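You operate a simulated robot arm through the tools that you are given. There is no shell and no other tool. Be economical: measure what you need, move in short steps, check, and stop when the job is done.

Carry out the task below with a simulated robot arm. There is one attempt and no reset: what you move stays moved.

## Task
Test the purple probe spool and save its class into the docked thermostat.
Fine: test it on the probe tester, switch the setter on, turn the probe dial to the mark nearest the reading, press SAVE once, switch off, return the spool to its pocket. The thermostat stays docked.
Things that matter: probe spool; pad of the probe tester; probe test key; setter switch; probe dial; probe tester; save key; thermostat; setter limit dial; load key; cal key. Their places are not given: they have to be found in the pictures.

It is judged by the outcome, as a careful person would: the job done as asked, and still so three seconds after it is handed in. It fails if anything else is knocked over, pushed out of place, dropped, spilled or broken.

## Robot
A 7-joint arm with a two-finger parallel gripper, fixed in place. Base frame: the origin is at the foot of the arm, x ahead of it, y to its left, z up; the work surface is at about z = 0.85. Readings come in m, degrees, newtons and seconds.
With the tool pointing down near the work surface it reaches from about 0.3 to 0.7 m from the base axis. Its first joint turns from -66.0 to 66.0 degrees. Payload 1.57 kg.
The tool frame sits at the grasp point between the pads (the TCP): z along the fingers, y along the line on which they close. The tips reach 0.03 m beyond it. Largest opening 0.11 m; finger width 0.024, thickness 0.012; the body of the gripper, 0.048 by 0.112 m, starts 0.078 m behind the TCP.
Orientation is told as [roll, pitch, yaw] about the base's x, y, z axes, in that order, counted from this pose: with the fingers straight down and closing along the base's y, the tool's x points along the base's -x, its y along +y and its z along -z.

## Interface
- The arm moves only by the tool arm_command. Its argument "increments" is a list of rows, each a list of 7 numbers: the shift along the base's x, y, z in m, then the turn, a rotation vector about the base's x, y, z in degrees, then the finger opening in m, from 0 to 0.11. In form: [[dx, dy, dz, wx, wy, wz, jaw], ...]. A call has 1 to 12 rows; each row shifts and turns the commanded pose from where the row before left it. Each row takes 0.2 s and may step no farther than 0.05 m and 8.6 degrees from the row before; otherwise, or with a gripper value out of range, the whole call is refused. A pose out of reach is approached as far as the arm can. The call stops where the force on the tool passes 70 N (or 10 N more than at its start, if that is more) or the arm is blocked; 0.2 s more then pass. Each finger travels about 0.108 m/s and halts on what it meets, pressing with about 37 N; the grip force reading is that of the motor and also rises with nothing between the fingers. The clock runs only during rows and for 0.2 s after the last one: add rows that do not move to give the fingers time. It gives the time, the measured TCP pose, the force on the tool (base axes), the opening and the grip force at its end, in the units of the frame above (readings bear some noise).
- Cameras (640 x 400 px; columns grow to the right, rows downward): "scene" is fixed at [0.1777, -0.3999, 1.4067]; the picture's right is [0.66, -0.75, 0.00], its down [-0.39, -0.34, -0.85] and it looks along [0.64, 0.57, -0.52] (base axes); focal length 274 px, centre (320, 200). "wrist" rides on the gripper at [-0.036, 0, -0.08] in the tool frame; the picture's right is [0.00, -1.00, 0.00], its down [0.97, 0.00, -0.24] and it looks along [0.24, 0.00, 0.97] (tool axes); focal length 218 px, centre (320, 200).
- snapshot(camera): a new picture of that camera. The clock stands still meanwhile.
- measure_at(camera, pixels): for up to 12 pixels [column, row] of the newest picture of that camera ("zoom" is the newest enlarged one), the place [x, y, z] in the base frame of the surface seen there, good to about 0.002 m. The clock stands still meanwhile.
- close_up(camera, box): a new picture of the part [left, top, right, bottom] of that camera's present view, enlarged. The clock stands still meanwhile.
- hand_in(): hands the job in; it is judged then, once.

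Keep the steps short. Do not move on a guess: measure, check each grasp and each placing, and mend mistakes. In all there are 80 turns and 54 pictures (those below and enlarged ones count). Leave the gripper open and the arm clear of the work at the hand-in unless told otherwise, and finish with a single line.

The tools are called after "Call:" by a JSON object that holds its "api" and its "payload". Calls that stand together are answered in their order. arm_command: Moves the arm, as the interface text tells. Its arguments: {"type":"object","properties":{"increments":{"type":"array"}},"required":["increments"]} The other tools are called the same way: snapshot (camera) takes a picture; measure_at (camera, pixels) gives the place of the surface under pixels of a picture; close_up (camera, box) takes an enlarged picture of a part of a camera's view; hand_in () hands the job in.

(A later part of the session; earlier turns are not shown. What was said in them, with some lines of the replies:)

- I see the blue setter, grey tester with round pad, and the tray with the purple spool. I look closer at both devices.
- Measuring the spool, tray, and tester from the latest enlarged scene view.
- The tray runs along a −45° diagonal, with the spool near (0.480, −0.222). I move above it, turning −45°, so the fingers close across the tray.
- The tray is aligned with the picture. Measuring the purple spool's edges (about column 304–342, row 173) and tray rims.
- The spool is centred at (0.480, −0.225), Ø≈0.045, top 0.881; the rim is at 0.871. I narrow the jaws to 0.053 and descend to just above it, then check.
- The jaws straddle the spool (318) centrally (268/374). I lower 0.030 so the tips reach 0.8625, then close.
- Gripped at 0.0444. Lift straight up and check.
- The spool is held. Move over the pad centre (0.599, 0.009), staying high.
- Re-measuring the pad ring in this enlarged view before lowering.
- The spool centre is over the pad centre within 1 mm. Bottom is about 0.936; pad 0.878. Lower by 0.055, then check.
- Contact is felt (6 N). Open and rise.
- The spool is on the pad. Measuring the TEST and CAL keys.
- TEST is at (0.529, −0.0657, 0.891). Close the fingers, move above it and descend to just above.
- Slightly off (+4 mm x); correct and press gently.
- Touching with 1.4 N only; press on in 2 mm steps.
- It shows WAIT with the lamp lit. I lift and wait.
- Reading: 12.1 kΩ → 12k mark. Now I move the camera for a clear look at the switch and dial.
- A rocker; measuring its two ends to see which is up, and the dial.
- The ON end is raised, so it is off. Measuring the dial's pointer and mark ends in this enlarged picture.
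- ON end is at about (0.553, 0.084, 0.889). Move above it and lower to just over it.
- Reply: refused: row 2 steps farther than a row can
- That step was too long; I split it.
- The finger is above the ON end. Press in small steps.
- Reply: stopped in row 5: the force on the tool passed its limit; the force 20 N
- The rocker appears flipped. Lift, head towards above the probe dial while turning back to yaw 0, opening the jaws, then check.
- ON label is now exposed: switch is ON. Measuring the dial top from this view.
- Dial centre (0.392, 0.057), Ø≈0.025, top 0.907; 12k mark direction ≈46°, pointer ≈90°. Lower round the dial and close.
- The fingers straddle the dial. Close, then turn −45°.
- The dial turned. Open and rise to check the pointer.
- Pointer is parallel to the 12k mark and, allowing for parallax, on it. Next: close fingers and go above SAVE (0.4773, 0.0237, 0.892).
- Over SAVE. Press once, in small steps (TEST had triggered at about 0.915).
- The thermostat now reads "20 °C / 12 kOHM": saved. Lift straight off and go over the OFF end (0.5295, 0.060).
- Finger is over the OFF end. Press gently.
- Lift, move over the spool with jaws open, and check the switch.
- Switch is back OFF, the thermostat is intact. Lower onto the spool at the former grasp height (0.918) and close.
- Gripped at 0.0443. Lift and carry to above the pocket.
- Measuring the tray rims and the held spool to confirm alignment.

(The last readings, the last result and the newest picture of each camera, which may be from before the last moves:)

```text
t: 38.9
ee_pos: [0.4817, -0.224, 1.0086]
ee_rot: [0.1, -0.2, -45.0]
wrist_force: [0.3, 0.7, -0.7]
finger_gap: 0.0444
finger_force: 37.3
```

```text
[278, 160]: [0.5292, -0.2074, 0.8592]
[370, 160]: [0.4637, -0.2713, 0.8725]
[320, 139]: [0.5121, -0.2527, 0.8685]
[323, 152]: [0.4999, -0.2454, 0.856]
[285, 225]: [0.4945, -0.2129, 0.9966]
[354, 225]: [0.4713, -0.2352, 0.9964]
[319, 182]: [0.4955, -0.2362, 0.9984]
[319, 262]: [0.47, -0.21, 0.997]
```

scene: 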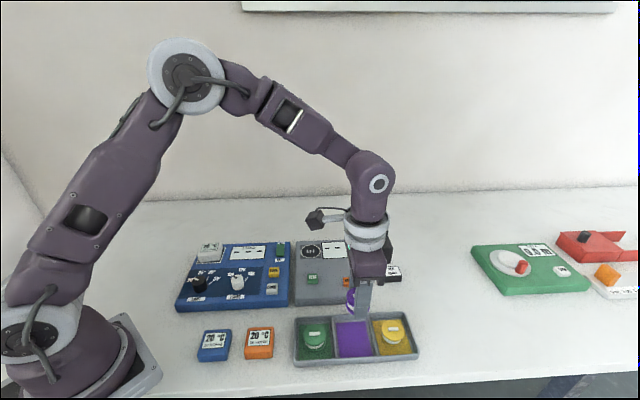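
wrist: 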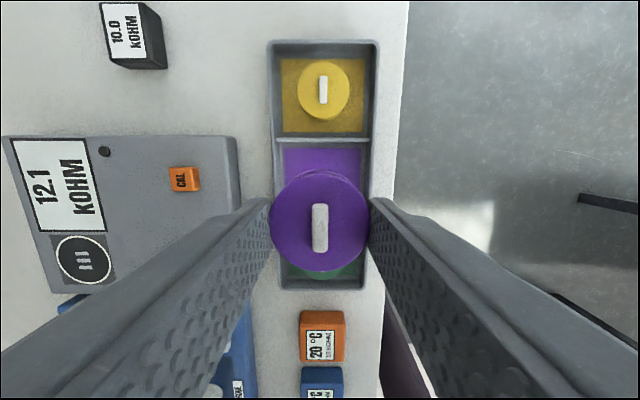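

Spool is within 2–3 mm; correct by (−1.5, −1.5) mm and lower to just above the floor.

Call:
{"api": "arm_command", "payload": {"increments": [[-0.0015, -0.0015, -0.03, 0, 0, 0, 0.04], [0, 0, -0.04, 0, 0, 0, 0.04], [0, 0, -0.025, 0, 0, 0, 0.04], [0, 0, -0.015, 0, 0, 0, 0.04], [0, 0, -0.003, 0, 0, 0, 0.04], [0, 0, 0, 0, 0, 0, 0.04]]}}

Call:
{"api": "close_up", "payload": {"camera": "scene", "box": [290, 290, 430, 370]}}

```text
t: 40.3
ee_pos: [0.4787, -0.2258, 0.8941]
ee_rot: [0.2, -0.1, -45.0]
wrist_force: [-0.4, -0.5, -1.4]
finger_gap: 0.0444
finger_force: 37.1
```

```text
4.57 times, centred on (360, 330) of scene
```

zoom: 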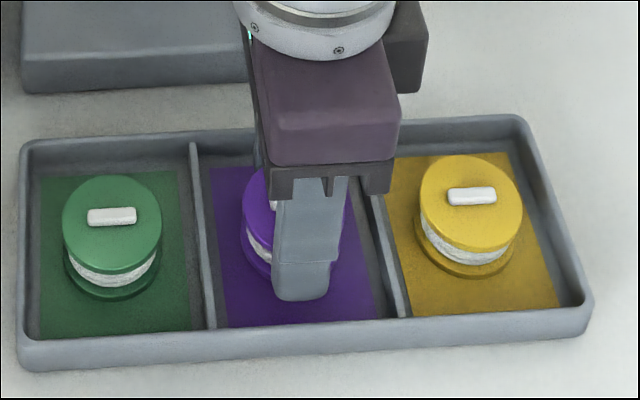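

Inside the pocket, no contact force yet. Lower 1 mm at a time, then open slightly.

Call:
{"api": "arm_command", "payload": {"increments": [[0, 0, -0.001, 0, 0, 0, 0.04], [0, 0, -0.001, 0, 0, 0, 0.04], [0, 0, 0, 0, 0, 0, 0.04]]}}

```text
t: 41.1
ee_pos: [0.479, -0.2255, 0.892]
ee_rot: [0.2, -0.2, -45.0]
wrist_force: [-0.3, -0.7, -0.9]
finger_gap: 0.0444
finger_force: 36.8
```

Call:
{"api": "arm_command", "payload": {"increments": [[0, 0, -0.001, 0, 0, 0, 0.04], [0, 0, -0.001, 0, 0, 0, 0.04], [0, 0, 0, 0, 0, 0, 0.04]]}}

```text
t: 41.9
ee_pos: [0.48, -0.2247, 0.892]
ee_rot: [0.2, -0.2, -44.9]
wrist_force: [-2.7, 2.7, 12.1]
finger_gap: 0.0447
finger_force: 36.9
```

Contact (12 N). Open to 0.052 and lift straight out.

Call:
{"api": "arm_command", "payload": {"increments": [[0, 0, 0, 0, 0, 0, 0.052], [0, 0, 0, 0, 0, 0, 0.052], [0, 0, 0.015, 0, 0, 0, 0.052], [0, 0, 0.03, 0, 0, 0, 0.052], [0, 0, 0.045, 0, 0, 0, 0.08], [0, 0, 0.045, 0, 0, 0, 0.1], [0, 0, 0.045, 0, 0, 0, 0.1], [0, 0, 0, 0, 0, 0, 0.1]]}}

Call:
{"api": "snapshot", "payload": {"camera": "scene"}}

Call:
{"api": "snapshot", "payload": {"camera": "wrist"}}

Call:
{"api": "close_up", "payload": {"camera": "scene", "box": [170, 230, 430, 370]}}

```text
t: 43.7
ee_pos: [0.4791, -0.2269, 1.0705]
ee_rot: [0.2, -0.2, -44.9]
wrist_force: [0.1, -0.3, -1.6]
finger_gap: 0.1
finger_force: 0.1
```

```text
12 pictures are left
```

scene: 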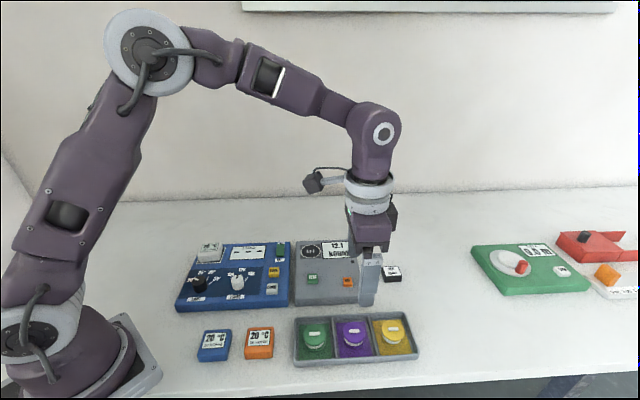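

```text
11 pictures are left
```

wrist: 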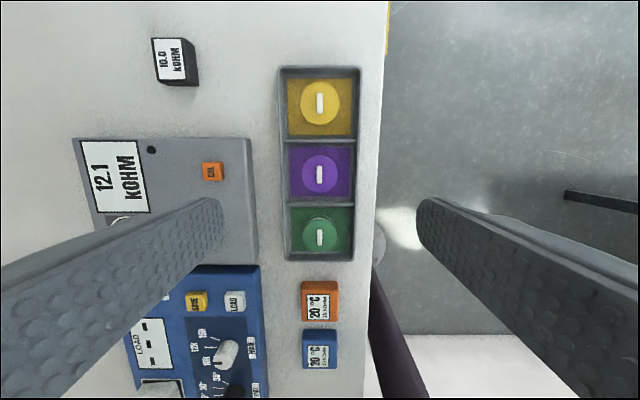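

```text
2.46 times, centred on (300, 300) of scene
```

zoom: 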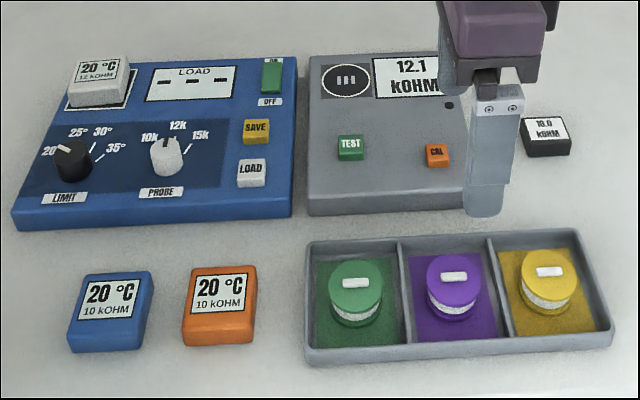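

The spool is centred in its purple pocket, the switch is off, the dial is at 12k, the thermostat is docked and reads 12 kOHM, and nothing else has moved. The jaws are open and the arm is clear, so I hand in.

Call:
{"api": "hand_in", "payload": {}}

```text
The job is handed in.
```

The purple spool tested at 12.1 kΩ, 12k was saved to the docked thermostat (it now reads 12 kOHM), the setter is switched off, and the spool is back in its pocket.
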